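You operate a simulated robot arm through the tools that you are given. There is no shell and no other tool. Be economical: measure what you need, move in short steps, check, and stop when the job is done.

You run a simulated robot arm. Do the job below in one go: nothing can be reset, and whatever is moved stays where it is left.

Task
Take the green-capped bottle and leave it on the bench front. Put the orange tin on the top of the bath lid. Put the blue scrub block on the bench front. Put the clear jug on the shelf under the steel table. Push the bottom bench drawer shut. Close the middle bench drawer. Push the top bench drawer shut. Fetch the red cuvette and stand it on the black mat on the shelf. Switch the meter switch off. Take the red-capped vial and leave it in the grey basin. Turn the block knob to 50. Take the orange-capped vial and leave it in the small grey tub. Take the carton marked "jar seals" from the top of the deep bench and leave it on the clear stretch of the side counter. Lift the red lid open. Any order will do. Set down upright: green-capped bottle, clear jug, red cuvette, carton.

The check looks at the end state, three seconds after you hand in, the way a careful person would. Anything else that was tipped, shoved, dropped, spilled or broken makes it a failure. A push-on lid holds only when it is set on centred and level and pressed home; a screw cap is set on level and turned clockwise until tight.

Robot
A 7-joint arm with a fingered hand on a trunk, on a base that drives. Base frame: it is fixed to the floor where the robot stands at the start and does not move with it; the origin is under the middle of the robot, x ahead of it, y to its left, z up; the surface under the hand at the start is at about z = 0.9. Lengths are in m, angles in rad, forces in N, time in s.
Its first joint turns from -2.601 to 2.601 rad. Places, roughly: bench front [0.6, 2, 0.9]; black mat on the shelf (15x15 cm) [-0.3, -2.96, 0.8]; block knob [0.5, -2.8, 1]; blue scrub block (8x5x5 cm) [0.6, -0.6, 0.1]; bottom bench drawer [0.4, -1.7, 0.2]; brown carton, white carton [1, -2, 1]; clear jug [0.5, -1, 1]; clear stretch of the side counter (20x18 cm) [-3.28, -0.14, 0.9]; grey basin (15x11x7 cm) [0.8, -0.5, 0.9]; meter switch [0.5, -2.2, 1]; middle bench drawer [0.4, -1.7, 0.4]; orange tin (7x7x3 cm) [0.5, -0.1, 0.9]; orange-capped vial [0.75, -3, 1]; red cuvette (3x3x7 cm) [0.5, -2, 0.9]; red lid [-0.9, 2.7, 0.4]; red-capped vial [0.5, -2.5, 1]; shelf under the steel table [-1.4, 2.6, 0.4]; small grey tub (11x10x7 cm) [-0.8, -2.6, 1.3]; top bench drawer [0.4, -1.7, 0.7]; top of the bath lid [0.7, 0.5, 1.3]. Payload 3.5 kg.
The TCP is the grasp point between the finger pads, 0.03 m short of the fingertips. In the tool frame z runs along the fingers and y along their closing line. Largest opening 0.104 m; the body of the gripper starts 0.035 m behind the TCP. The gripper is a hand of 4 fingers: y runs from the thumb to the fingers, the wrist lies at [-0.015, -0.11, -0.186] in the tool frame, and closing takes about 1.5 s.
Orientation is that of the tool frame in the base frame, as a unit quaternion [w, x, y, z]. With the fingers straight down and the wrist toward the robot, the tool's x, y and z point along [0, 1, 0], [1, 0, 0] and [0, 0, -1] of the base frame.

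Tools
- The arm moves only by the tool jog_arm. Its argument "steps" is a list of rows, each an object (a shift or turn left out is 0, a gripper value left out holds the last) with "turn": the turn, a rotation vector about the base's x, y, z in rad, a list of three; "travel": the shift along the base's x, y, z in m, a list of three. In form: [{"turn": [rx, ry, rz], "travel": [tx, ty, tz]}, ...]. A call has 1 to 12 rows; each row is the pose to reach, as a shift and turn from the pose commanded when the call began. "fingers" is the closure, from 0 (fully open) to 1 (shut), set as the call begins (left out, the last holds). Each row takes 0.2 s and may step no farther than 0.05 m and 0.15 rad from the row before; otherwise, or with a gripper value out of range, the whole call is refused. A pose out of reach is approached as far as the arm can. The call stops where the force on the tool passes 40 N (or 10 N more than at its start, if that is more) or the arm is blocked; 0.2 s more then pass. The fingers move at their own pace (about 0.045 m/s each) and stop on an object; they squeeze with about 25 N. The grip force told is the motor's: it shows also when the fingers shut on nothing. Time passes only in rows, and 0.2 s behind the last, so rows that repeat a pose let the fingers close. It gives the time, the measured TCP pose, the force on the tool (base axes), the opening and the grip force at its end, in the units of the frame above (readings bear some noise), with the torque about the TCP (base axes, N m) and any sound that the robot's microphone picked up.
- Cameras (640 x 400 px; columns grow to the right, rows downward): "scene" is now at [0.0445, 0.1454, 1.6531]; the picture's right is [-0.24, -0.97, 0.00], its down [-0.45, 0.11, -0.88] and it looks along [0.86, -0.22, -0.47] (base axes); focal length 235 px, centre (320, 200). "wrist" rides on the gripper at [0.061, -0.092, -0.13] in the tool frame; the picture's right is [-0.81, 0.28, -0.52], its down [-0.53, -0.71, 0.46] and it looks along [-0.24, 0.64, 0.72] (tool axes); focal length 275 px, centre (320, 200). There is no depth. A picture from a camera that has moved, and an enlarged one, comes with that camera's place and axes in the base frame and with its lens.
- snapshot(camera): a new picture of that camera. The clock stands still meanwhile.
- raise_lower(by): slides the trunk up (or, below 0, down) by that many m; the arm and the scene camera ride with it, the base frame stays. It gives what a move gives, with no picture.
- drive_base(legs): drives the robot by 1 to 6 legs, each [ahead, left, turn to the left] in m, m and rad, along the robot's own axes; the way and the turn of a leg run together, so that a leg with both is an arc; at most 1.5 m and 3.142 rad a leg. The arm and the cameras ride along, it lands a little off, and it stops where it bumps. It gives what a move gives.
- curl_fingers(index, middle, ring, thumb_bend, thumb_turn): sets how far each is bent, from 0 (flat) to 1 (curled in); at 0.3 the hand is open as for a grip, at 0.7 the pads meet at the TCP. One left out holds its place. A second passes; each finger stops where it meets its share of the squeeze, and holds until it gets a number again. A gripper value or a shape takes the hand back. It gives what a move gives, with no picture; readings hold the bend of each and the force on the fingers (four entries, about 0 where the hand has none), thumb and palm. thumb_turn goes from beside the hand (0) to across from the fingers (1), as for a grip.
- preshape(shape): the hand has 4 fingers and takes this shape, open, in about a second: jaw (thumb against the fingers, like two jaws); tri (thumb and two fingers); tip (a fingertip pinch); poke (one finger out to press); point (the index stretched); flat (the hand flat); cup (the hand cupped); fist (a fist). The gripper value then closes the fingers along that shape, each until it touches; the sizes above hold for jaw. It gives what a move gives, with no picture.
- pan_tilt(pan, tilt): turns the head with the scene camera to pan (to the left, within 2.705 rad either way) and tilt (down, from -0.506 to 1.204), counted from straight ahead of the robot. It gives what a move gives.
- enlarge(camera, box): a new picture of the part [left, top, right, bottom] of that camera's present view, enlarged. The clock stands still meanwhile.
- close_job(): hands the job in; it is judged then, once.

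Work in short steps. Places have to be worked out from the pictures, the camera data and where the tool is seen: move nearer, look again, correct. Check each grasp and each placing, and mend what went wrong. You have 546 turns and 336 pictures in all, those below and enlarged ones among them. Open the gripper and draw the arm clear of the work before you hand the job in, unless the task says otherwise; then end with one line.

The tools are called after "Request:" by a JSON object that holds its "api" and its "payload". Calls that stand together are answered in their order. jog_arm: Moves the arm, as the interface text tells. Its arguments: {"type":"object","properties":{"steps":{"type":"array","items":{"type":"object","properties":{"turn":{"type":"array","items":{"type":"number"}},"travel":{"type":"array","items":{"type":"number"}}}}},"fingers":{"type":"number"}},"required":["steps"]} The other tools are called the same way: raise_lower (by) slides the trunk up or down; preshape (shape) gives the hand a shape; curl_fingers (index, middle, ring, thumb_bend, thumb_turn) moves the fingers one by one; drive_base (legs) drives the base; pan_tilt (pan, tilt) turns the head that bears the scene camera; snapshot (camera) takes a picture; enlarge (camera, box) takes an enlarged picture of a part of a camera's view; close_job () hands the job in.

At the start:

```text
time: 0.0
position: [0.7614, -0.1852, 1.5175]
ee_rot: [0.0, 0.707, 0.707, 0.001]
ft_force: [0.2, 0.9, 0.1]
moment: [0.0, -0.01, -0.01]
width: 0.1034
finger_force: 0.1
shape: jaw
bend: [0.3, 0.3, 0.3, 0.3, 0.98]
finger forces: [0.1, 0.0, 0.1, 0.0, 0.0, 0.1]
trunk travel left (down, up): [-0.675, 0.035]
robot x, y, heading: [0.0026, -0.0007, 0.002]
head pan, tilt: [-0.246, 0.485]
```

scene: 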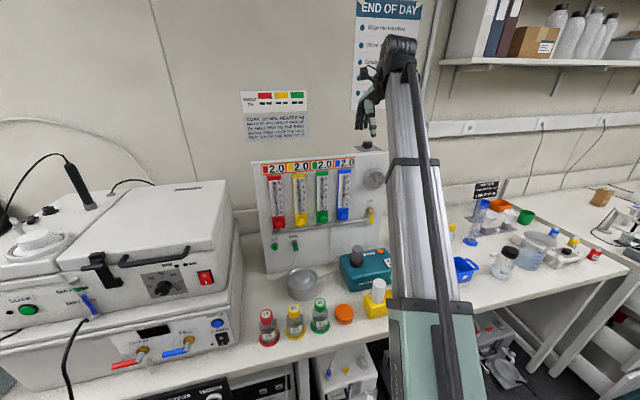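
wrist: 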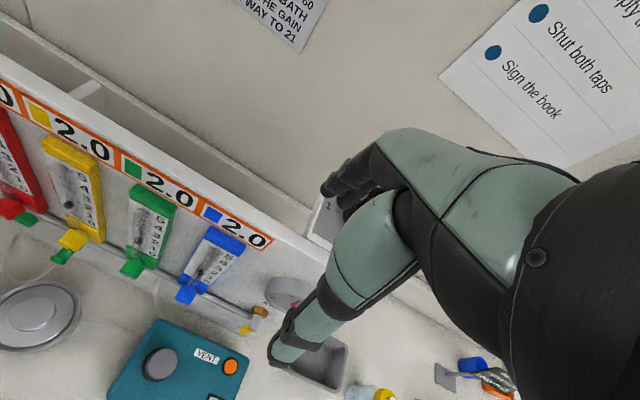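

I start by surveying the room with the head: the scene shows the bench with flow panel, tins and bottles. I look ahead-right and elsewhere.

Request:
{"api": "enlarge", "payload": {"camera": "scene", "box": [230, 220, 480, 376]}}

Request:
{"api": "pan_tilt", "payload": {"pan": -1.0, "tilt": 0.6}}

Request:
{"api": "snapshot", "payload": {"camera": "scene"}}

Request:
{"api": "pan_tilt", "payload": {"pan": -2.0, "tilt": 0.5}}

Request:
{"api": "snapshot", "payload": {"camera": "scene"}}

Request:
{"api": "pan_tilt", "payload": {"pan": -2.7, "tilt": 0.4}}

Request:
{"api": "snapshot", "payload": {"camera": "scene"}}

Request:
{"api": "pan_tilt", "payload": {"pan": 0.8, "tilt": 0.5}}

Request:
{"api": "snapshot", "payload": {"camera": "scene"}}

Request:
{"api": "pan_tilt", "payload": {"pan": 1.9, "tilt": 0.5}}

Request:
{"api": "snapshot", "payload": {"camera": "scene"}}

Request:
{"api": "pan_tilt", "payload": {"pan": 2.7, "tilt": 0.4}}

Request:
{"api": "snapshot", "payload": {"camera": "scene"}}

```text
2.56 times, centred on (355, 298) of scene
camera zoom: at [0.0445, 0.1454, 1.6531], right [-0.24, -0.97, 0.0], down [-0.45, 0.11, -0.88], along [0.86, -0.22, -0.47], focal length 601 px, centre (230, -51)
```

zoom: 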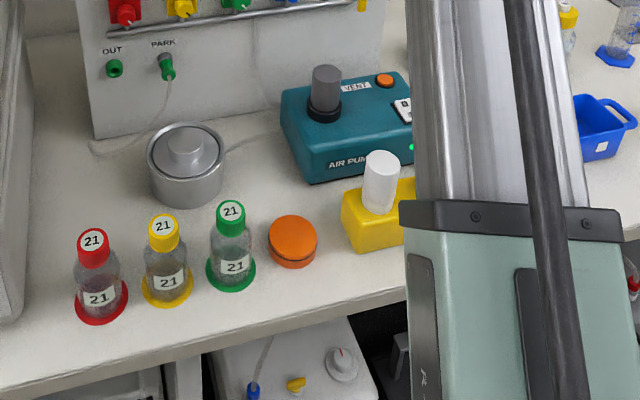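

```text
time: 1.1
position: [0.7622, -0.1848, 1.5172]
ee_rot: [0.0, 0.707, 0.707, 0.0]
ft_force: [-0.5, 0.7, 0.2]
moment: [-0.01, 0.05, 0.0]
width: 0.1038
finger_force: 0.0
shape: jaw
bend: [0.3, 0.3, 0.3, 0.3, 0.98]
finger forces: [0.0, 0.0, 0.1, 0.0, 0.0, 0.0]
trunk travel left (down, up): [-0.675, 0.035]
robot x, y, heading: [-0.0002, -0.0014, 0.002]
head pan, tilt: [-1.0, 0.6]
```

```text
332 pictures are left
camera scene: at [0.0038, 0.0934, 1.6428], right [-0.84, -0.54, 0.0], down [-0.31, 0.48, -0.83], along [0.45, -0.69, -0.56], focal length 235 px, centre (320, 200)
```

scene: 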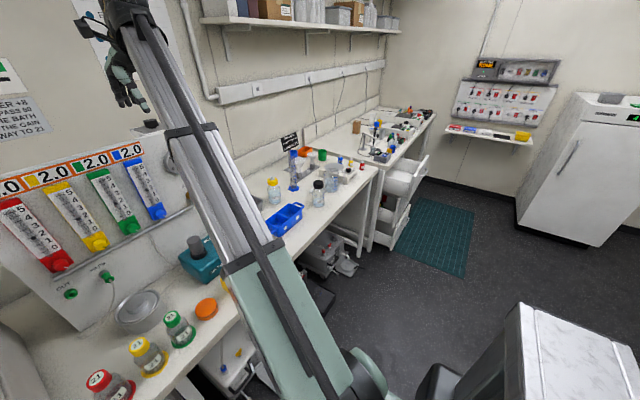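

```text
time: 2.4
position: [0.7609, -0.185, 1.5161]
ee_rot: [0.0, 0.707, 0.707, 0.001]
ft_force: [0.1, 0.1, -0.6]
moment: [0.02, -0.03, -0.01]
width: 0.1035
finger_force: 0.1
shape: jaw
bend: [0.3, 0.3, 0.3, 0.3, 0.98]
finger forces: [0.0, 0.1, 0.0, 0.0, 0.0, 0.1]
trunk travel left (down, up): [-0.675, 0.035]
robot x, y, heading: [0.0019, -0.0011, -0.004]
head pan, tilt: [-2.0, 0.499]
```

```text
331 pictures are left
camera scene: at [-0.0818, 0.085, 1.6518], right [-0.91, 0.42, 0.0], down [0.2, 0.44, -0.88], along [-0.36, -0.8, -0.48], focal length 235 px, centre (320, 200)
```

scene: 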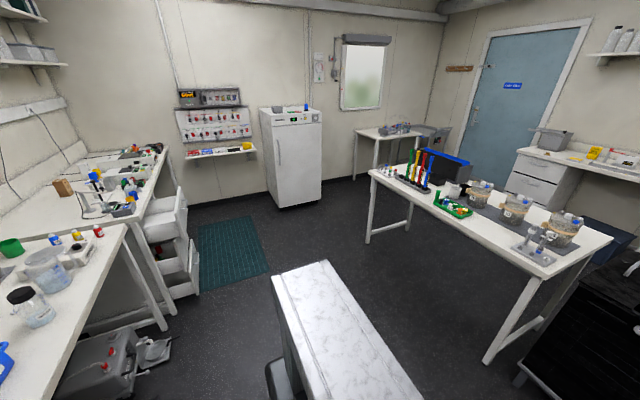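

```text
time: 3.4
position: [0.7614, -0.1852, 1.5163]
ee_rot: [0.0, 0.707, 0.707, 0.0]
ft_force: [-0.6, 0.6, 0.5]
moment: [0.02, -0.03, 0.02]
width: 0.1036
finger_force: 0.0
shape: jaw
bend: [0.3, 0.3, 0.3, 0.3, 0.98]
finger forces: [0.0, 0.0, 0.1, 0.1, 0.1, 0.0]
trunk travel left (down, up): [-0.675, 0.035]
robot x, y, heading: [-0.0014, -0.0011, 0.001]
head pan, tilt: [-2.7, 0.4]
```

```text
330 pictures are left
camera scene: at [-0.1277, 0.128, 1.661], right [-0.43, 0.9, 0.0], down [0.35, 0.17, -0.92], along [-0.83, -0.39, -0.39], focal length 235 px, centre (320, 200)
```

scene: 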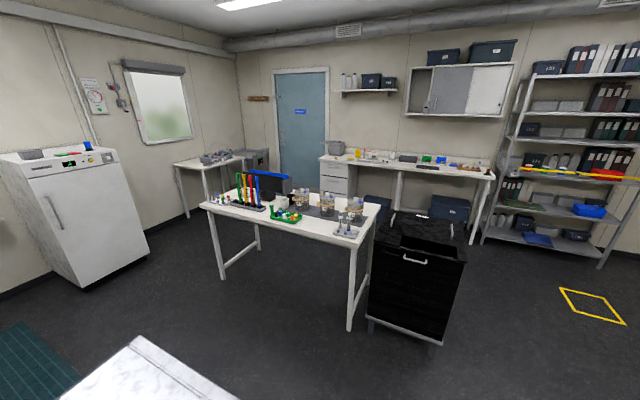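

```text
time: 6.4
position: [0.7615, -0.1851, 1.5164]
ee_rot: [0.0, 0.707, 0.707, 0.0]
ft_force: [-0.2, 0.2, 0.2]
moment: [0.01, 0.01, 0.01]
width: 0.1036
finger_force: 0.1
shape: jaw
bend: [0.3, 0.3, 0.3, 0.3, 0.98]
finger forces: [0.0, 0.0, 0.1, 0.0, 0.0, 0.1]
trunk travel left (down, up): [-0.675, 0.035]
robot x, y, heading: [-0.0008, 0.0012, 0.005]
head pan, tilt: [0.799, 0.499]
```

```text
329 pictures are left
camera scene: at [0.0194, 0.2329, 1.6518], right [0.72, -0.7, 0.0], down [-0.33, -0.34, -0.88], along [0.61, 0.63, -0.48], focal length 235 px, centre (320, 200)
```

scene: 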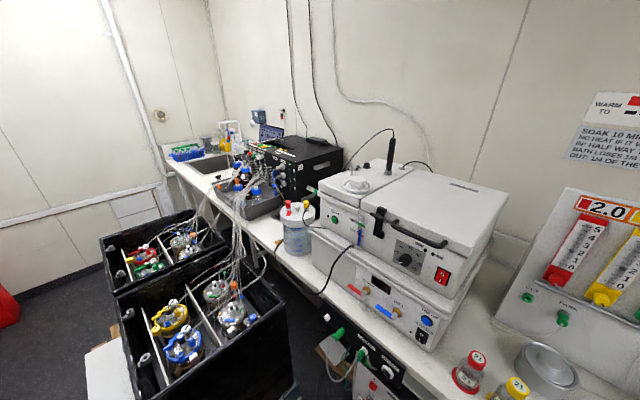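

```text
time: 7.7
position: [0.7625, -0.1848, 1.5158]
ee_rot: [0.0, 0.707, 0.707, 0.0]
ft_force: [0.0, -0.4, 0.3]
moment: [-0.01, 0.02, -0.02]
width: 0.1036
finger_force: 0.0
shape: jaw
bend: [0.3, 0.3, 0.3, 0.3, 0.98]
finger forces: [0.1, 0.1, 0.0, 0.0, 0.0, 0.0]
trunk travel left (down, up): [-0.675, 0.035]
robot x, y, heading: [0.0044, 0.0006, -0.003]
head pan, tilt: [1.901, 0.499]
```

```text
328 pictures are left
camera scene: at [-0.0734, 0.2538, 1.6518], right [0.95, 0.32, 0.0], down [0.15, -0.45, -0.88], along [-0.28, 0.83, -0.48], focal length 235 px, centre (320, 200)
```

scene: 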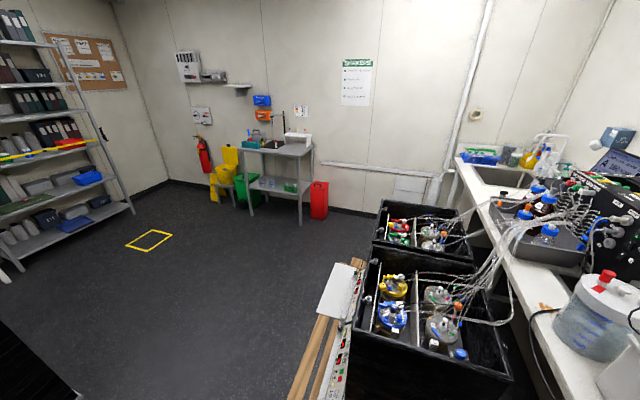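

```text
time: 8.8
position: [0.7623, -0.1855, 1.5155]
ee_rot: [0.0, 0.707, 0.707, 0.0]
ft_force: [-0.3, -0.6, -0.2]
moment: [0.0, 0.01, -0.02]
width: 0.1035
finger_force: 0.1
shape: jaw
bend: [0.3, 0.3, 0.3, 0.3, 0.98]
finger forces: [0.1, 0.0, 0.0, 0.0, 0.1, 0.0]
trunk travel left (down, up): [-0.675, 0.035]
robot x, y, heading: [-0.003, 0.0019, -0.002]
head pan, tilt: [2.7, 0.4]
```

```text
327 pictures are left
camera scene: at [-0.1277, 0.2074, 1.661], right [0.43, 0.9, 0.0], down [0.35, -0.17, -0.92], along [-0.83, 0.39, -0.39], focal length 235 px, centre (320, 200)
```

scene: 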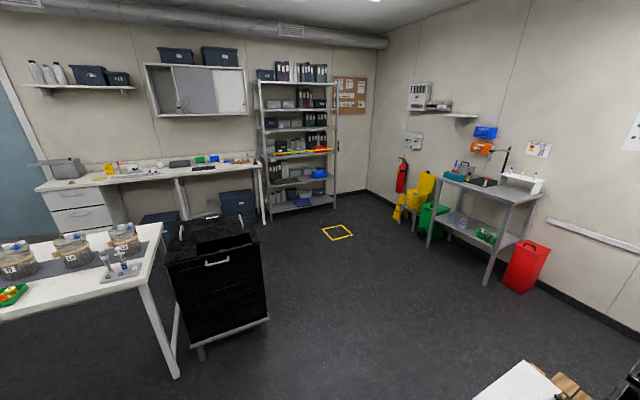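

The survey gives the layout. The tin is about at (0.542,-0.07,0.93), too near the robot; I back up 0.17 m and then look again.

Request:
{"api": "drive_base", "payload": {"legs": [[-0.17, 0, 0]]}}

Request:
{"api": "pan_tilt", "payload": {"pan": 0.1, "tilt": 0.7}}

Request:
{"api": "snapshot", "payload": {"camera": "scene"}}

Request:
{"api": "enlarge", "payload": {"camera": "scene", "box": [240, 100, 440, 225]}}

```text
time: 10.3
position: [0.5888, -0.1835, 1.5175]
ee_rot: [0.0, 0.706, 0.708, 0.001]
ft_force: [0.6, -0.6, 0.6]
moment: [0.0, 0.0, 0.01]
width: 0.1035
finger_force: 0.1
shape: jaw
bend: [0.3, 0.3, 0.3, 0.3, 0.98]
finger forces: [0.0, 0.0, 0.0, 0.1, 0.0, 0.1]
trunk travel left (down, up): [-0.675, 0.035]
robot x, y, heading: [-0.1694, -0.0006, 0.003]
head pan, tilt: [2.7, 0.4]
```

```text
time: 12.6
position: [0.5915, -0.1834, 1.5167]
ee_rot: [-0.001, 0.706, 0.708, 0.0]
ft_force: [0.6, -1.1, 0.1]
moment: [0.04, -0.02, -0.03]
width: 0.1038
finger_force: 0.0
shape: jaw
bend: [0.3, 0.3, 0.3, 0.3, 0.98]
finger forces: [0.0, 0.0, 0.0, 0.1, 0.0, 0.1]
trunk travel left (down, up): [-0.675, 0.035]
robot x, y, heading: [-0.1715, -0.0, -0.0]
head pan, tilt: [0.099, 0.7]
```

```text
326 pictures are left
camera scene: at [-0.1309, 0.1761, 1.6341], right [0.1, -0.99, 0.0], down [-0.64, -0.07, -0.77], along [0.76, 0.08, -0.64], focal length 235 px, centre (320, 200)
```

scene: 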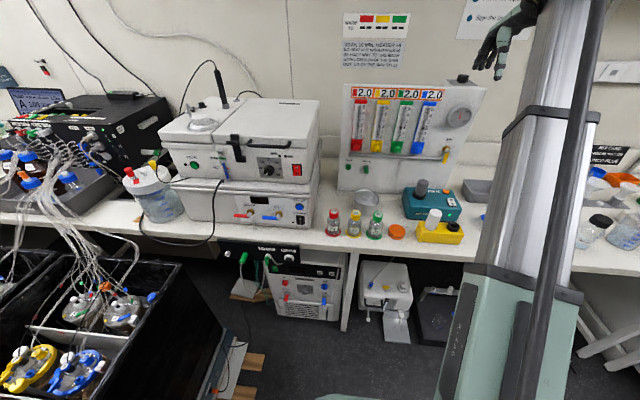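

```text
3.20 times, centred on (340, 162) of scene
camera zoom: at [-0.1309, 0.1761, 1.6341], right [0.1, -0.99, 0.0], down [-0.64, -0.07, -0.77], along [0.76, 0.08, -0.64], focal length 751 px, centre (256, 320)
```

zoom: 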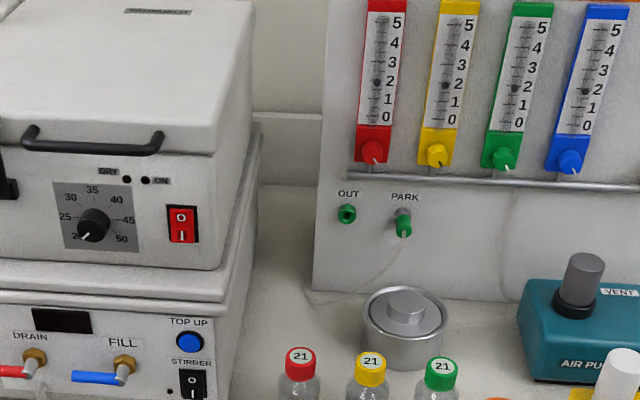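

Tin estimated at (0.538,-0.067). I move above it with about 0.1 m clearance and look with the wrist camera.

Request:
{"api": "jog_arm", "payload": {"steps": [{"travel": [-0.02, 0.04, -0.02]}, {"travel": [-0.04, 0.08, -0.04]}, {"travel": [-0.05, 0.11, -0.07]}, {"travel": [-0.05, 0.11, -0.12]}, {"travel": [-0.05, 0.11, -0.17]}, {"travel": [-0.05, 0.11, -0.22]}, {"travel": [-0.05, 0.11, -0.27]}, {"travel": [-0.05, 0.11, -0.32]}, {"travel": [-0.05, 0.11, -0.37]}, {"travel": [-0.05, 0.11, -0.42]}, {"travel": [-0.05, 0.11, -0.46]}], "fingers": 0}}

Request:
{"api": "snapshot", "payload": {"camera": "wrist"}}

Request:
{"api": "snapshot", "payload": {"camera": "scene"}}

```text
time: 15.0
position: [0.543, -0.0746, 1.0534]
ee_rot: [0.001, 0.706, 0.708, 0.0]
ft_force: [0.2, -0.9, -0.2]
moment: [-0.02, -0.01, -0.02]
width: 0.1039
finger_force: 0.1
shape: jaw
bend: [0.3, 0.3, 0.3, 0.3, 0.98]
finger forces: [0.1, 0.0, 0.0, 0.0, 0.1, 0.1]
trunk travel left (down, up): [-0.675, 0.035]
robot x, y, heading: [-0.1662, 0.0011, 0.003]
head pan, tilt: [0.099, 0.7]
```

```text
324 pictures are left
camera wrist: at [0.4506, -0.0141, 1.1858], right [0.28, -0.81, 0.52], down [-0.71, -0.53, -0.46], along [0.65, -0.24, -0.72], focal length 275 px, centre (320, 200)
```

wrist: 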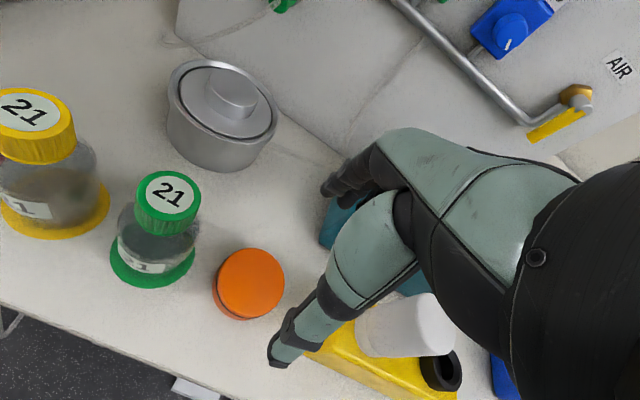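

```text
323 pictures are left
camera scene: at [-0.1308, 0.1761, 1.6342], right [0.1, -0.99, 0.0], down [-0.64, -0.07, -0.76], along [0.76, 0.08, -0.64], focal length 235 px, centre (320, 200)
```

scene: 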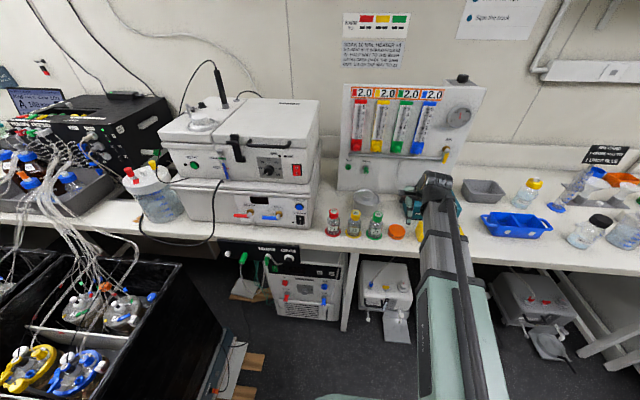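

Wrist view puts the tin at (0.543,-0.065) and the green bottle at about (0.535,0.02). I lower straight down to z 0.935 and close.

Request:
{"api": "jog_arm", "payload": {"steps": [{"travel": [0, 0, -0.04]}, {"travel": [0, 0, -0.08]}, {"travel": [0, 0, -0.105]}, {"travel": [0, 0, -0.118]}]}}

Request:
{"api": "snapshot", "payload": {"camera": "wrist"}}

```text
time: 16.0
position: [0.5408, -0.0728, 0.9383]
ee_rot: [0.0, 0.707, 0.708, -0.001]
ft_force: [0.2, 0.2, 0.9]
moment: [-0.03, -0.01, 0.03]
width: 0.1036
finger_force: 0.0
shape: jaw
bend: [0.3, 0.3, 0.3, 0.3, 0.98]
finger forces: [0.1, 0.0, 0.0, 0.1, 0.1, 0.1]
trunk travel left (down, up): [-0.675, 0.035]
robot x, y, heading: [-0.1697, 0.0013, 0.003]
head pan, tilt: [0.099, 0.7]
```

```text
322 pictures are left
camera wrist: at [0.4495, -0.0132, 1.0689], right [0.28, -0.81, 0.52], down [-0.71, -0.53, -0.46], along [0.65, -0.24, -0.72], focal length 275 px, centre (320, 200)
```

wrist: 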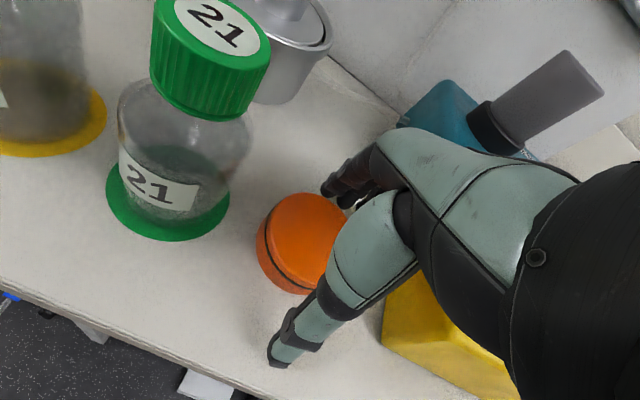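

The tin sits between thumb and fingers, slightly left. I nudge 5 mm left and close.

Request:
{"api": "jog_arm", "payload": {"steps": [{"travel": [0, 0.006, -0.002]}, {"travel": [0, 0.006, -0.002]}]}}

Request:
{"api": "jog_arm", "payload": {"steps": [{}, {}, {}, {}, {}, {}, {}, {}], "fingers": 1}}

Request:
{"api": "snapshot", "payload": {"camera": "wrist"}}

```text
time: 16.6
position: [0.5408, -0.0678, 0.937]
ee_rot: [0.0, 0.706, 0.708, 0.0]
ft_force: [0.0, -0.1, 0.0]
moment: [0.02, 0.02, -0.02]
width: 0.1037
finger_force: 0.0
shape: jaw
bend: [0.3, 0.3, 0.3, 0.3, 0.98]
finger forces: [0.0, 0.1, 0.0, 0.0, 0.1, 0.1]
trunk travel left (down, up): [-0.675, 0.035]
robot x, y, heading: [-0.1745, 0.001, 0.002]
head pan, tilt: [0.099, 0.7]
```

```text
time: 18.4
position: [0.5414, -0.0684, 0.9369]
ee_rot: [0.0, 0.707, 0.707, -0.001]
ft_force: [-0.8, 0.1, -0.2]
moment: [-0.03, -0.02, -0.02]
width: 0.058
finger_force: 24.8
shape: jaw
bend: [0.74, 0.42, 0.44, 0.67, 1.0]
finger forces: [13.3, 8.2, 0.1, 0.1, 21.5, 0.0]
trunk travel left (down, up): [-0.675, 0.035]
robot x, y, heading: [-0.1701, 0.001, 0.001]
head pan, tilt: [0.099, 0.7]
```

```text
321 pictures are left
camera wrist: at [0.4495, -0.007, 1.0675], right [0.28, -0.81, 0.52], down [-0.71, -0.53, -0.46], along [0.65, -0.24, -0.72], focal length 275 px, centre (320, 200)
```

wrist: 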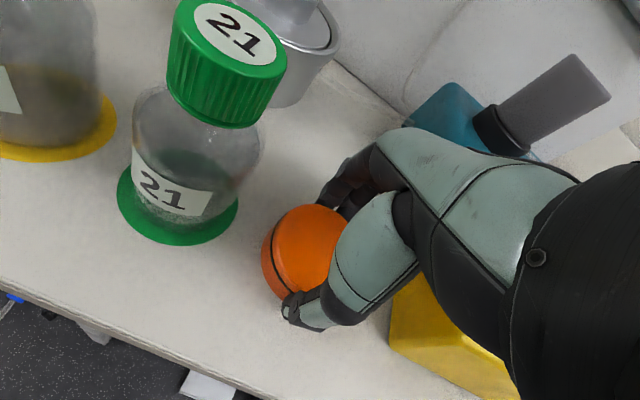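

Only index and middle touch; the tin is still a bit left of hand centre. I open, shift 12 mm left and re-grip.

Request:
{"api": "jog_arm", "payload": {"steps": [{}, {}, {}, {}, {}, {}, {"travel": [0, 0.006, 0]}, {"travel": [0, 0.012, 0]}], "fingers": 0}}

Request:
{"api": "jog_arm", "payload": {"steps": [{}, {}, {}, {}, {}, {}, {}, {}], "fingers": 1}}

Request:
{"api": "jog_arm", "payload": {"steps": [{"travel": [0, 0, 0.04]}, {"travel": [0, 0, 0.08]}]}}

Request:
{"api": "snapshot", "payload": {"camera": "wrist"}}

```text
time: 20.2
position: [0.5406, -0.0549, 0.9359]
ee_rot: [0.0, 0.706, 0.708, 0.0]
ft_force: [0.3, -0.2, -0.7]
moment: [-0.01, 0.03, 0.02]
width: 0.1039
finger_force: 0.1
shape: jaw
bend: [0.3, 0.3, 0.3, 0.3, 0.98]
finger forces: [0.0, 0.0, 0.0, 0.0, 0.0, 0.0]
trunk travel left (down, up): [-0.675, 0.035]
robot x, y, heading: [-0.1709, 0.0011, 0.007]
head pan, tilt: [0.099, 0.7]
```

```text
time: 22.0
position: [0.5414, -0.0566, 0.9359]
ee_rot: [0.0, 0.707, 0.707, 0.0]
ft_force: [-0.1, -0.1, -0.1]
moment: [0.02, 0.01, 0.04]
width: 0.0523
finger_force: 25.2
shape: jaw
bend: [0.74, 0.43, 0.42, 0.68, 1.0]
finger forces: [11.6, 6.8, 3.2, 0.0, 20.9, 0.0]
trunk travel left (down, up): [-0.675, 0.035]
robot x, y, heading: [-0.169, -0.0035, 0.004]
head pan, tilt: [0.099, 0.7]
```

```text
time: 22.6
position: [0.5404, -0.0554, 1.0158]
ee_rot: [0.0, 0.707, 0.707, 0.0]
ft_force: [-0.2, -0.3, -1.1]
moment: [0.01, -0.02, -0.03]
width: 0.0524
finger_force: 25.3
shape: jaw
bend: [0.74, 0.43, 0.42, 0.68, 1.0]
finger forces: [11.6, 6.6, 3.4, 0.0, 20.7, 0.0]
trunk travel left (down, up): [-0.675, 0.035]
robot x, y, heading: [-0.1747, 0.0014, 0.002]
head pan, tilt: [0.099, 0.7]
```

```text
320 pictures are left
camera wrist: at [0.4493, 0.0049, 1.1472], right [0.28, -0.81, 0.52], down [-0.71, -0.53, -0.46], along [0.64, -0.24, -0.72], focal length 275 px, centre (320, 200)
```

wrist: 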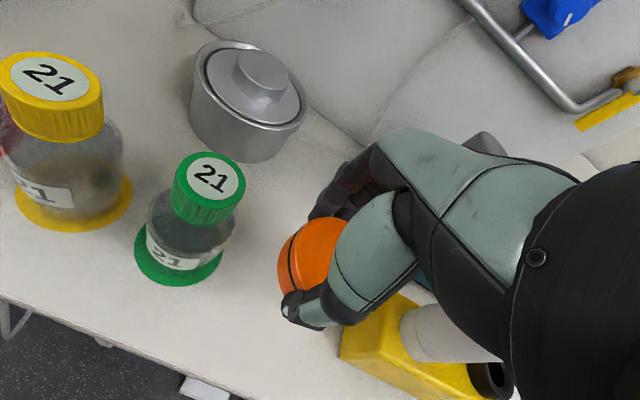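

The tin is held and lifted. I raise it to z≈1.5 and then drive 0.22 m left toward the bath lid.

Request:
{"api": "jog_arm", "payload": {"steps": [{"travel": [0, 0, 0.05]}, {"travel": [0, 0, 0.1]}, {"travel": [0, 0, 0.15]}, {"travel": [0, 0, 0.2]}, {"travel": [0, 0, 0.25]}, {"travel": [0, 0, 0.3]}, {"travel": [0, 0, 0.35]}, {"travel": [0, 0, 0.4]}, {"travel": [0, 0, 0.45]}, {"travel": [0, 0, 0.49]}]}}

Request:
{"api": "drive_base", "payload": {"legs": [[0, 0.22, 0]]}}

Request:
{"api": "pan_tilt", "payload": {"pan": 0.3, "tilt": 0.5}}

Request:
{"api": "snapshot", "payload": {"camera": "scene"}}

Request:
{"api": "snapshot", "payload": {"camera": "wrist"}}

```text
time: 24.8
position: [0.5413, -0.055, 1.5067]
ee_rot: [0.001, 0.706, 0.708, 0.0]
ft_force: [-0.2, 0.4, -1.8]
moment: [0.0, -0.02, 0.04]
width: 0.052
finger_force: 25.0
shape: jaw
bend: [0.74, 0.43, 0.42, 0.68, 1.0]
finger forces: [11.7, 6.6, 3.5, 0.1, 20.6, 0.0]
trunk travel left (down, up): [-0.675, 0.035]
robot x, y, heading: [-0.1715, 0.0025, 0.002]
head pan, tilt: [0.099, 0.7]
```

```text
time: 26.5
position: [0.5413, 0.165, 1.5055]
ee_rot: [0.001, 0.706, 0.708, 0.0]
ft_force: [0.1, 0.4, -0.8]
moment: [-0.02, 0.01, -0.01]
width: 0.052
finger_force: 25.0
shape: jaw
bend: [0.74, 0.43, 0.42, 0.68, 1.0]
finger forces: [11.7, 6.7, 3.5, 0.1, 20.6, 0.0]
trunk travel left (down, up): [-0.675, 0.035]
robot x, y, heading: [-0.171, 0.2141, 0.004]
head pan, tilt: [0.099, 0.7]
```

```text
time: 27.2
position: [0.5412, 0.1636, 1.5059]
ee_rot: [-0.001, 0.707, 0.707, 0.0]
ft_force: [-0.4, 0.4, -0.8]
moment: [0.04, 0.02, 0.0]
width: 0.052
finger_force: 25.0
shape: jaw
bend: [0.74, 0.43, 0.42, 0.68, 1.0]
finger forces: [11.7, 6.6, 3.5, 0.1, 20.6, 0.0]
trunk travel left (down, up): [-0.675, 0.035]
robot x, y, heading: [-0.1708, 0.2172, 0.004]
head pan, tilt: [0.3, 0.499]
```

```text
319 pictures are left
camera scene: at [-0.129, 0.4127, 1.6517], right [0.3, -0.95, 0.0], down [-0.46, -0.14, -0.88], along [0.84, 0.26, -0.48], focal length 235 px, centre (320, 200)
```

scene: 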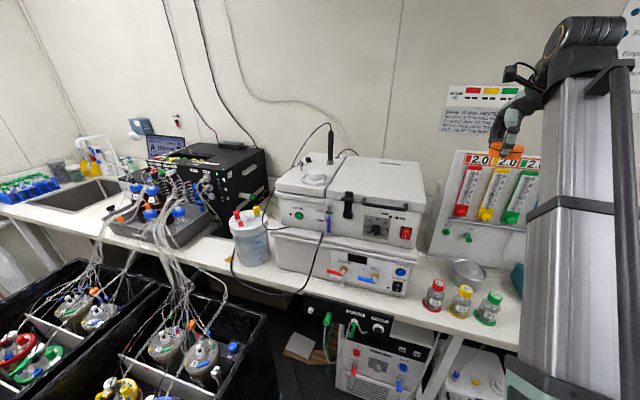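

```text
318 pictures are left
camera wrist: at [0.4492, 0.2242, 1.6369], right [0.28, -0.81, 0.52], down [-0.71, -0.53, -0.46], along [0.65, -0.24, -0.72], focal length 275 px, centre (320, 200)
```

wrist: 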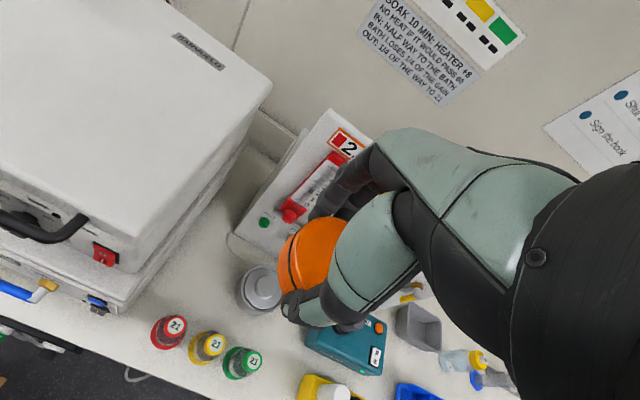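

The lid top is at z≈1.295, spanning x 0.58–0.94, y 0.29–0.57. I carry the tin over (0.73,0.43) at the present height.

Request:
{"api": "jog_arm", "payload": {"steps": [{"travel": [0.027, 0.038, 0]}, {"travel": [0.054, 0.076, 0]}, {"travel": [0.081, 0.114, 0]}, {"travel": [0.108, 0.152, 0]}, {"travel": [0.135, 0.19, 0]}, {"travel": [0.162, 0.228, 0]}, {"travel": [0.189, 0.265, -0.02]}, {"travel": [0.189, 0.265, -0.06]}, {"travel": [0.189, 0.265, -0.1]}, {"travel": [0.189, 0.265, -0.13]}]}}

Request:
{"api": "snapshot", "payload": {"camera": "scene"}}

Request:
{"api": "snapshot", "payload": {"camera": "wrist"}}

```text
time: 29.4
position: [0.7281, 0.4274, 1.3778]
ee_rot: [0.0, 0.706, 0.708, 0.0]
ft_force: [-0.8, -0.8, -1.6]
moment: [0.0, -0.01, -0.02]
width: 0.0516
finger_force: 24.8
shape: jaw
bend: [0.74, 0.43, 0.42, 0.68, 1.0]
finger forces: [11.7, 6.6, 3.6, 0.0, 20.6, 0.0]
out of reach, approached as far as the arm can: row 6, 7, 8
trunk travel left (down, up): [-0.675, 0.035]
robot x, y, heading: [-0.1728, 0.2206, 0.001]
head pan, tilt: [0.3, 0.499]
```

```text
317 pictures are left
camera scene: at [-0.1288, 0.4127, 1.6518], right [0.3, -0.95, 0.0], down [-0.46, -0.14, -0.88], along [0.84, 0.26, -0.48], focal length 235 px, centre (320, 200)
```

scene: 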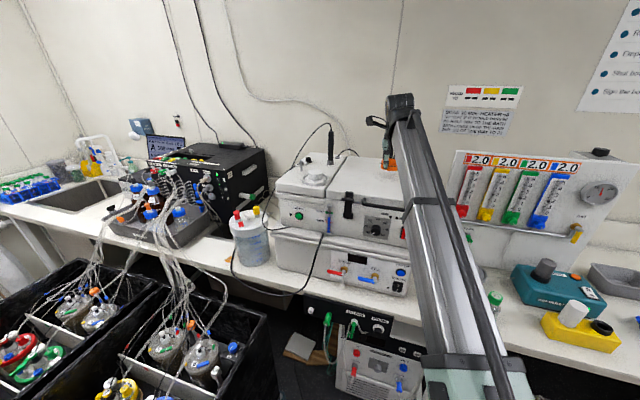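

```text
316 pictures are left
camera wrist: at [0.6366, 0.4883, 1.5081], right [0.28, -0.81, 0.52], down [-0.71, -0.53, -0.46], along [0.65, -0.24, -0.72], focal length 275 px, centre (320, 200)
```

wrist: 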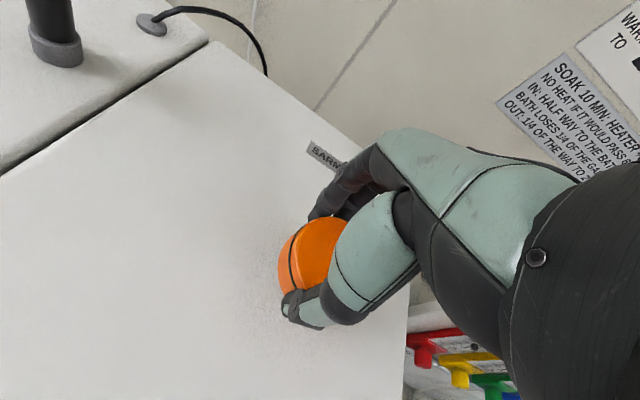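

Over the lid with room around. I lower carefully, watching force.

Request:
{"api": "jog_arm", "payload": {"steps": [{"travel": [0, 0.015, -0.012]}, {"travel": [0, 0.015, -0.025]}, {"travel": [0, 0.015, -0.03]}, {"travel": [0, 0.015, -0.034]}]}}

Request:
{"api": "snapshot", "payload": {"camera": "wrist"}}

```text
time: 30.4
position: [0.73, 0.4431, 1.3424]
ee_rot: [0.0, 0.707, 0.707, 0.001]
ft_force: [0.5, 0.0, -1.7]
moment: [0.0, 0.0, -0.03]
width: 0.0517
finger_force: 24.6
shape: jaw
bend: [0.74, 0.43, 0.42, 0.68, 1.0]
finger forces: [11.7, 6.5, 3.7, 0.0, 20.5, 0.0]
trunk travel left (down, up): [-0.675, 0.035]
robot x, y, heading: [-0.1725, 0.2197, -0.001]
head pan, tilt: [0.3, 0.499]
```

```text
315 pictures are left
camera wrist: at [0.6379, 0.5037, 1.4732], right [0.28, -0.81, 0.52], down [-0.71, -0.53, -0.46], along [0.65, -0.24, -0.72], focal length 275 px, centre (320, 200)
```

wrist: 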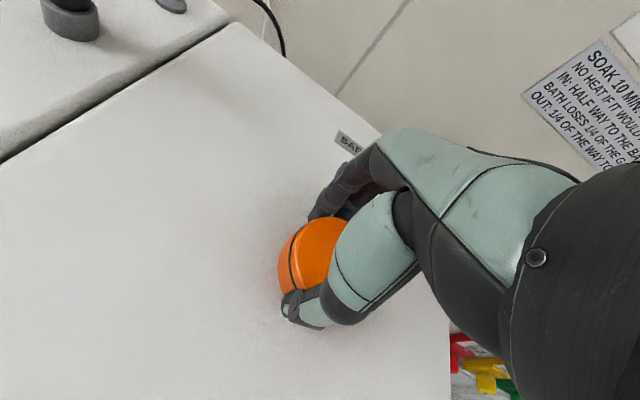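

Not yet touching; I keep lowering in 4 mm steps.

Request:
{"api": "jog_arm", "payload": {"steps": [{"travel": [0, 0, -0.004]}, {"travel": [0, 0, -0.008]}, {"travel": [0, 0, -0.012]}]}}

```text
time: 31.3
position: [0.7293, 0.4433, 1.3385]
ee_rot: [0.003, 0.707, 0.708, 0.006]
ft_force: [-0.5, 0.6, 22.0]
moment: [-0.07, 0.13, -0.01]
width: 0.0524
finger_force: 24.6
shape: jaw
bend: [0.74, 0.43, 0.42, 0.7, 1.0]
finger forces: [13.4, 8.1, 4.6, 0.1, 24.5, 0.0]
trunk travel left (down, up): [-0.675, 0.035]
robot x, y, heading: [-0.1726, 0.2168, 0.001]
head pan, tilt: [0.3, 0.499]
stopped in row 3: the force on the tool passed its limit at 41 N (the readings are from after the stop); the commanded pose is now the measured one
```

Contact made. I back up 2 mm, open, and rise.

Request:
{"api": "jog_arm", "payload": {"steps": [{"travel": [0, 0, 0.002]}]}}

Request:
{"api": "jog_arm", "payload": {"steps": [{}, {}, {}, {}, {}, {}, {}, {"travel": [0, 0, 0.03]}, {"travel": [0, 0, 0.07]}, {"travel": [0, 0, 0.12]}], "fingers": 0}}

Request:
{"api": "snapshot", "payload": {"camera": "wrist"}}

```text
time: 31.7
position: [0.7299, 0.4435, 1.3393]
ee_rot: [0.003, 0.706, 0.708, 0.005]
ft_force: [0.6, 1.8, 21.0]
moment: [-0.08, 0.06, -0.02]
width: 0.0527
finger_force: 25.6
shape: jaw
bend: [0.74, 0.43, 0.42, 0.7, 1.0]
finger forces: [13.7, 8.2, 4.7, 0.0, 24.2, 0.0]
trunk travel left (down, up): [-0.675, 0.035]
robot x, y, heading: [-0.172, 0.2184, 0.002]
head pan, tilt: [0.3, 0.499]
```

```text
time: 33.9
position: [0.7145, 0.4393, 1.4449]
ee_rot: [0.004, 0.706, 0.708, 0.005]
ft_force: [0.4, -0.5, 0.2]
moment: [0.01, -0.01, 0.0]
width: 0.1036
finger_force: 0.1
shape: jaw
bend: [0.3, 0.3, 0.3, 0.3, 0.98]
finger forces: [0.1, 0.0, 0.0, 0.0, 0.0, 0.0]
out of reach, approached as far as the arm can: row 10
trunk travel left (down, up): [-0.675, 0.035]
robot x, y, heading: [-0.1723, 0.2177, 0.003]
head pan, tilt: [0.3, 0.499]
```

```text
314 pictures are left
camera wrist: at [0.6209, 0.4996, 1.5754], right [0.27, -0.81, 0.52], down [-0.71, -0.53, -0.46], along [0.65, -0.24, -0.72], focal length 275 px, centre (320, 200)
```

wrist: 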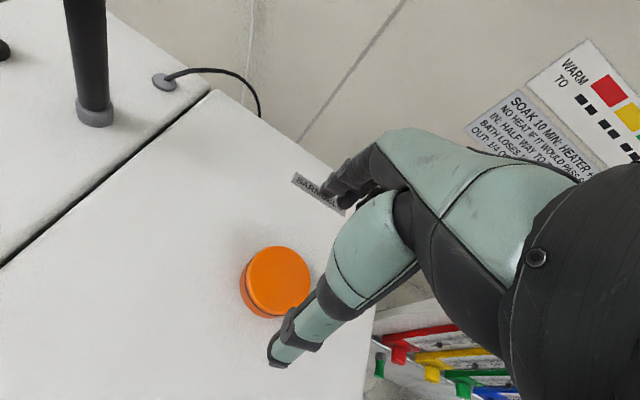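

The tin rests flat on the lid. Now I look at the bench front area near (0.6,2.0) and for any other green-capped bottle.

Request:
{"api": "enlarge", "payload": {"camera": "scene", "box": [0, 120, 280, 295]}}

Request:
{"api": "enlarge", "payload": {"camera": "scene", "box": [0, 250, 240, 400]}}

Request:
{"api": "pan_tilt", "payload": {"pan": 1.1, "tilt": 0.6}}

Request:
{"api": "snapshot", "payload": {"camera": "scene"}}

```text
2.29 times, centred on (140, 208) of scene
camera zoom: at [-0.13, 0.4124, 1.6518], right [0.3, -0.95, 0.0], down [-0.46, -0.14, -0.88], along [0.84, 0.26, -0.48], focal length 536 px, centre (731, 183)
```

zoom: 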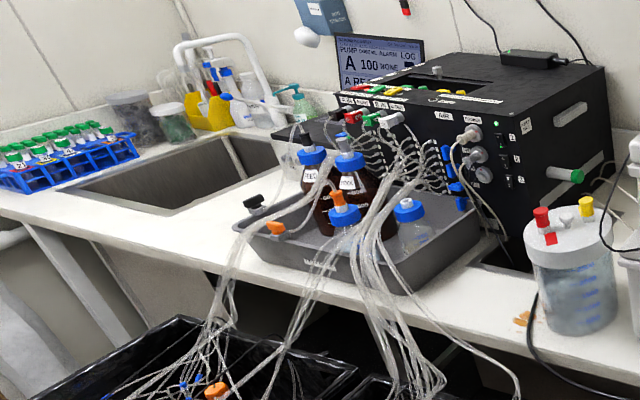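

```text
2.67 times, centred on (120, 325) of scene
camera zoom: at [-0.13, 0.4124, 1.6518], right [0.3, -0.95, 0.0], down [-0.46, -0.14, -0.88], along [0.84, 0.26, -0.48], focal length 626 px, centre (853, -133)
```

zoom: 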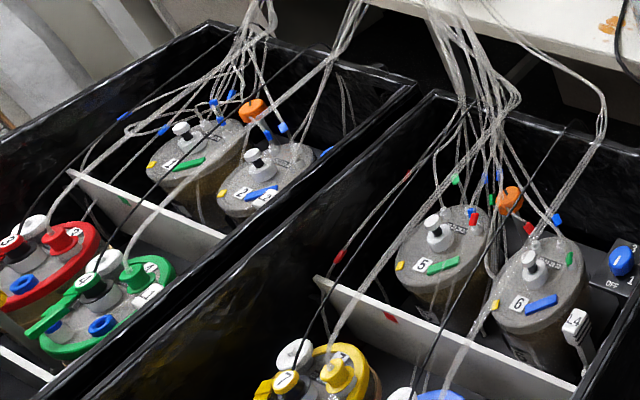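

```text
time: 35.0
position: [0.7141, 0.4412, 1.4448]
ee_rot: [0.002, 0.706, 0.708, 0.004]
ft_force: [0.4, 0.1, -0.2]
moment: [0.02, -0.01, 0.0]
width: 0.1035
finger_force: 0.0
shape: jaw
bend: [0.3, 0.3, 0.3, 0.3, 0.98]
finger forces: [0.0, 0.0, 0.1, 0.0, 0.1, 0.0]
trunk travel left (down, up): [-0.675, 0.035]
robot x, y, heading: [-0.1738, 0.2176, 0.005]
head pan, tilt: [1.1, 0.6]
```

```text
311 pictures are left
camera scene: at [-0.1759, 0.4643, 1.6427], right [0.89, -0.45, 0.0], down [-0.26, -0.5, -0.83], along [0.37, 0.74, -0.56], focal length 235 px, centre (320, 200)
```

scene: 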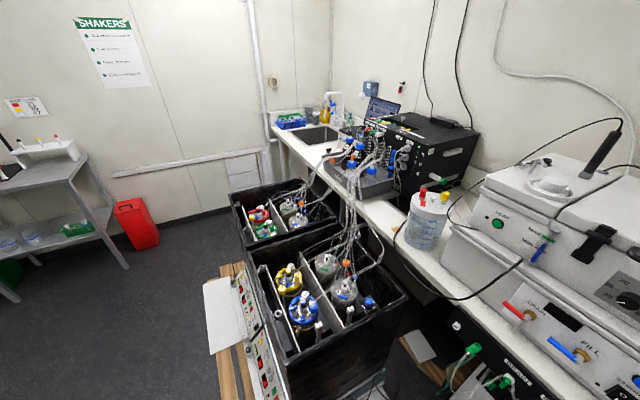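

The bench front strip lies in front of the sink/tray, reachable from beyond the crates. I'll do the right-hand side first; I retract the arm, and drive right with a look at the jug, scrub block and the rest.

Request:
{"api": "jog_arm", "payload": {"steps": [{"travel": [-0.035, -0.035, 0.01]}, {"travel": [-0.07, -0.07, 0.02]}, {"travel": [-0.105, -0.105, 0.03]}, {"travel": [-0.14, -0.14, 0.05]}, {"travel": [-0.18, -0.17, 0.06]}, {"travel": [-0.22, -0.2, 0.06]}]}}

Request:
{"api": "drive_base", "payload": {"legs": [[-0.25, 0, 0], [0, -0.9, 0]]}}

Request:
{"api": "pan_tilt", "payload": {"pan": -0.15, "tilt": 0.8}}

Request:
{"api": "snapshot", "payload": {"camera": "scene"}}

```text
refused: row 1 steps farther than a row can; nothing moved
```

```text
time: 41.2
position: [0.4738, -0.4486, 1.4449]
ee_rot: [0.002, 0.699, 0.716, 0.004]
ft_force: [-0.1, -0.4, -0.2]
moment: [-0.02, -0.03, 0.0]
width: 0.1037
finger_force: 0.0
shape: jaw
bend: [0.3, 0.3, 0.3, 0.3, 0.98]
finger forces: [0.0, 0.0, 0.1, 0.0, 0.0, 0.1]
trunk travel left (down, up): [-0.675, 0.035]
robot x, y, heading: [-0.4115, -0.6879, 0.024]
head pan, tilt: [1.1, 0.6]
```

```text
time: 42.6
position: [0.4735, -0.4474, 1.444]
ee_rot: [0.003, 0.699, 0.715, 0.004]
ft_force: [-0.5, -0.3, -0.8]
moment: [0.02, -0.01, -0.02]
width: 0.1037
finger_force: 0.0
shape: jaw
bend: [0.3, 0.3, 0.3, 0.3, 0.98]
finger forces: [0.0, 0.0, 0.0, 0.0, 0.0, 0.0]
trunk travel left (down, up): [-0.675, 0.035]
robot x, y, heading: [-0.4088, -0.6898, 0.025]
head pan, tilt: [-0.15, 0.799]
```

```text
310 pictures are left
camera scene: at [-0.376, -0.5318, 1.6259], right [-0.13, -0.99, 0.0], down [-0.71, 0.09, -0.7], along [0.69, -0.09, -0.72], focal length 235 px, centre (320, 200)
```

scene: 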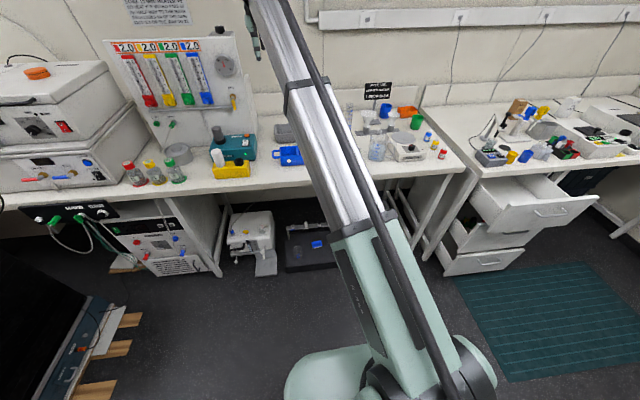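

The view shows the block on a dark unit under the bench and the jug on the bench. I enlarge both.

Request:
{"api": "enlarge", "payload": {"camera": "scene", "box": [340, 70, 480, 158]}}

Request:
{"api": "enlarge", "payload": {"camera": "scene", "box": [220, 195, 360, 283]}}

Request:
{"api": "enlarge", "payload": {"camera": "scene", "box": [460, 90, 640, 202]}}

```text
4.55 times, centred on (410, 114) of scene
camera zoom: at [-0.376, -0.5318, 1.6259], right [-0.13, -0.99, 0.0], down [-0.71, 0.09, -0.7], along [0.69, -0.09, -0.72], focal length 1067 px, centre (-89, 591)
```

zoom: 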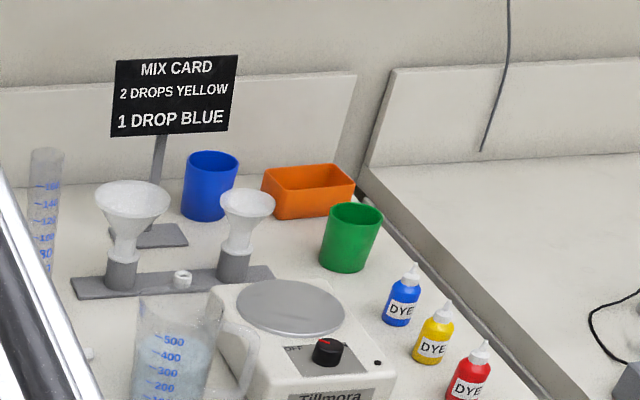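

```text
4.55 times, centred on (290, 239) of scene
camera zoom: at [-0.376, -0.5318, 1.6259], right [-0.13, -0.99, 0.0], down [-0.71, 0.09, -0.7], along [0.69, -0.09, -0.72], focal length 1067 px, centre (456, 23)
```

zoom: 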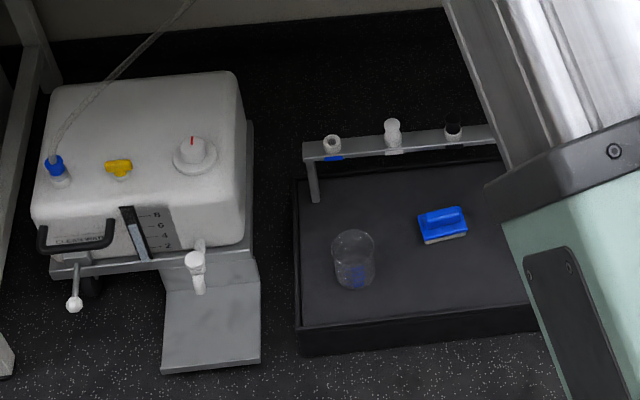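

```text
3.56 times, centred on (550, 146) of scene
camera zoom: at [-0.376, -0.5318, 1.6259], right [-0.13, -0.99, 0.0], down [-0.71, 0.09, -0.7], along [0.69, -0.09, -0.72], focal length 834 px, centre (-498, 392)
```

zoom: 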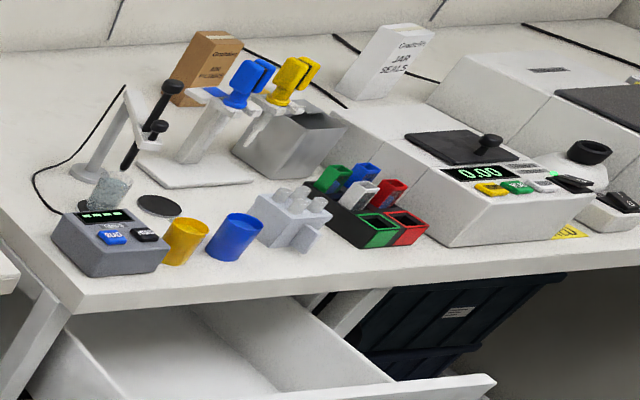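

"Jar seals" is the white carton; the block lies in a black tray on the floor. Next I drive to face the open drawers.

Request:
{"api": "drive_base", "payload": {"legs": [[-0.3, -0.0, -0.025], [0, -0.95, 0]]}}

Request:
{"api": "pan_tilt", "payload": {"pan": -0.3, "tilt": 0.75}}

Request:
{"api": "snapshot", "payload": {"camera": "scene"}}

```text
time: 49.3
position: [0.1745, -1.4259, 1.4446]
ee_rot: [0.003, 0.71, 0.704, 0.004]
ft_force: [0.2, 0.1, 0.5]
moment: [0.05, 0.01, -0.02]
width: 0.1039
finger_force: 0.1
shape: jaw
bend: [0.3, 0.3, 0.3, 0.3, 0.98]
finger forces: [0.0, 0.0, 0.0, 0.1, 0.1, 0.0]
trunk travel left (down, up): [-0.675, 0.035]
robot x, y, heading: [-0.7107, -1.6419, -0.006]
head pan, tilt: [-0.15, 0.799]
```

```text
time: 50.0
position: [0.1751, -1.4244, 1.4449]
ee_rot: [0.003, 0.709, 0.706, 0.004]
ft_force: [0.2, 0.4, -0.7]
moment: [0.0, -0.02, 0.02]
width: 0.1039
finger_force: 0.1
shape: jaw
bend: [0.3, 0.3, 0.3, 0.3, 0.98]
finger forces: [0.0, 0.0, 0.0, 0.0, 0.0, 0.1]
trunk travel left (down, up): [-0.675, 0.035]
robot x, y, heading: [-0.7116, -1.6411, -0.01]
head pan, tilt: [-0.3, 0.75]
```

```text
306 pictures are left
camera scene: at [-0.6777, -1.4967, 1.6299], right [-0.3, -0.95, 0.0], down [-0.65, 0.2, -0.73], along [0.7, -0.22, -0.68], focal length 235 px, centre (320, 200)
```

scene: 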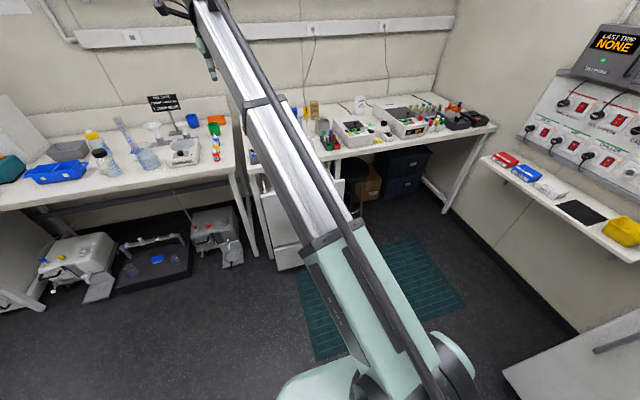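

The arm hides the drawers. I drive 0.4 m right so that they show to the left of the arm.

Request:
{"api": "drive_base", "payload": {"legs": [[0, -0.4, 0]]}}

Request:
{"api": "pan_tilt", "payload": {"pan": 0.05, "tilt": 0.75}}

Request:
{"api": "snapshot", "payload": {"camera": "scene"}}

```text
time: 52.5
position: [0.1719, -1.8429, 1.444]
ee_rot: [0.001, 0.714, 0.7, 0.004]
ft_force: [0.3, -0.3, -0.8]
moment: [0.02, 0.02, -0.01]
width: 0.1039
finger_force: 0.2
shape: jaw
bend: [0.3, 0.3, 0.3, 0.3, 0.98]
finger forces: [0.0, 0.0, 0.1, 0.1, 0.0, 0.0]
trunk travel left (down, up): [-0.675, 0.035]
robot x, y, heading: [-0.7176, -2.0461, -0.019]
head pan, tilt: [-0.3, 0.75]
```

```text
time: 53.3
position: [0.1719, -1.8415, 1.4448]
ee_rot: [0.004, 0.713, 0.701, 0.005]
ft_force: [0.1, -0.3, 0.3]
moment: [-0.02, -0.01, -0.01]
width: 0.1037
finger_force: 0.0
shape: jaw
bend: [0.3, 0.3, 0.3, 0.3, 0.98]
finger forces: [0.0, 0.0, 0.0, 0.1, 0.1, 0.0]
trunk travel left (down, up): [-0.675, 0.035]
robot x, y, heading: [-0.7163, -2.0441, -0.018]
head pan, tilt: [0.051, 0.75]
```

```text
305 pictures are left
camera scene: at [-0.6765, -1.8737, 1.6299], right [0.03, -1.0, 0.0], down [-0.68, -0.02, -0.73], along [0.73, 0.02, -0.68], focal length 235 px, centre (320, 200)
```

scene: 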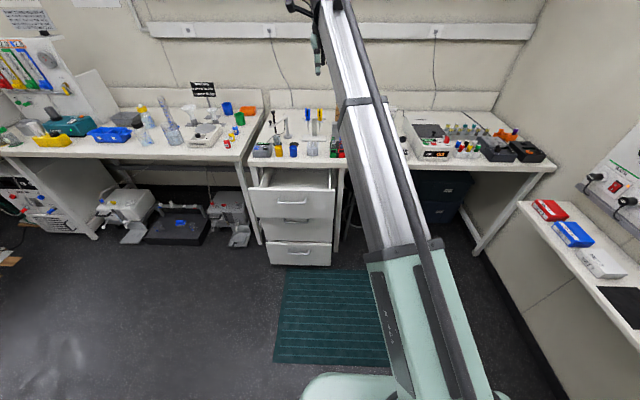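

Request:
{"api": "enlarge", "payload": {"camera": "scene", "box": [220, 95, 380, 275]}}

```text
2.22 times, centred on (300, 185) of scene
camera zoom: at [-0.6765, -1.8737, 1.6299], right [0.03, -1.0, 0.0], down [-0.68, -0.02, -0.73], along [0.73, 0.02, -0.68], focal length 521 px, centre (364, 233)
```

zoom: 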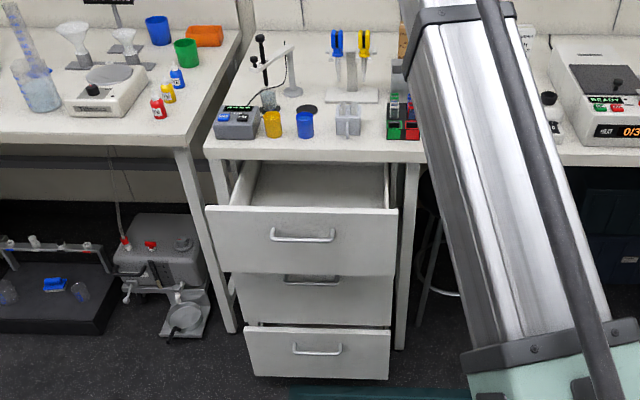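

Drawer fronts are at about x≈0.27–0.29, y centre ≈-1.69; bench edge x≈0.40. I shape a fist, lower the trunk, and turn the hand to point forward.

Request:
{"api": "drive_base", "payload": {"legs": [[0.05, 0.2, 0.018]]}}

Request:
{"api": "jog_arm", "payload": {"steps": [{"turn": [0, -0.14, 0], "travel": [-0.02, 0, 0]}, {"turn": [0, -0.28, 0], "travel": [-0.04, 0, 0]}, {"turn": [0, -0.42, 0], "travel": [-0.06, 0, 0]}, {"turn": [0, -0.56, 0], "travel": [-0.08, 0, 0]}, {"turn": [0, -0.7, 0], "travel": [-0.1, 0, -0.02]}, {"turn": [0, -0.84, 0], "travel": [-0.1, 0, -0.05]}, {"turn": [0, -0.98, 0], "travel": [-0.1, 0, -0.08]}, {"turn": [0, -1.12, 0], "travel": [-0.1, 0, -0.12]}, {"turn": [0, -1.26, 0], "travel": [-0.1, 0, -0.16]}, {"turn": [0, -1.4, 0], "travel": [-0.1, 0, -0.2]}, {"turn": [0, -1.54, 0], "travel": [-0.1, 0, -0.22]}]}}

Request:
{"api": "preshape", "payload": {"shape": "fist"}}

```text
time: 54.9
position: [0.2218, -1.622, 1.4438]
ee_rot: [0.003, 0.707, 0.707, 0.004]
ft_force: [0.1, 0.2, 0.6]
moment: [0.02, 0.03, -0.02]
width: 0.1038
finger_force: 0.0
shape: jaw
bend: [0.3, 0.3, 0.3, 0.3, 0.98]
finger forces: [0.0, 0.2, 0.0, 0.0, 0.0, 0.1]
trunk travel left (down, up): [-0.675, 0.035]
robot x, y, heading: [-0.668, -1.8461, -0.004]
head pan, tilt: [0.051, 0.75]
```

```text
time: 57.3
position: [0.1206, -1.6231, 1.2244]
ee_rot: [0.494, 0.504, 0.506, 0.496]
ft_force: [0.0, -0.6, -0.1]
moment: [0.02, 0.0, -0.02]
width: 0.1037
finger_force: 0.1
shape: jaw
bend: [0.3, 0.3, 0.3, 0.3, 0.98]
finger forces: [0.1, 0.0, 0.1, 0.0, 0.0, 0.1]
trunk travel left (down, up): [-0.675, 0.035]
robot x, y, heading: [-0.6671, -1.8433, -0.001]
head pan, tilt: [0.051, 0.75]
```

```text
time: 58.2
position: [0.12, -1.6242, 1.2237]
ee_rot: [0.494, 0.505, 0.506, 0.495]
ft_force: [0.4, 0.0, 0.2]
moment: [0.0, 0.03, -0.01]
width: 0.0
finger_force: 0.1
shape: fist
bend: [1.0, 1.0, 1.0, 0.86, 0.85]
finger forces: [0.0, 0.0, 0.0, 0.0, 0.1, 0.0]
trunk travel left (down, up): [-0.675, 0.035]
robot x, y, heading: [-0.6709, -1.8474, -0.002]
head pan, tilt: [0.051, 0.75]
```

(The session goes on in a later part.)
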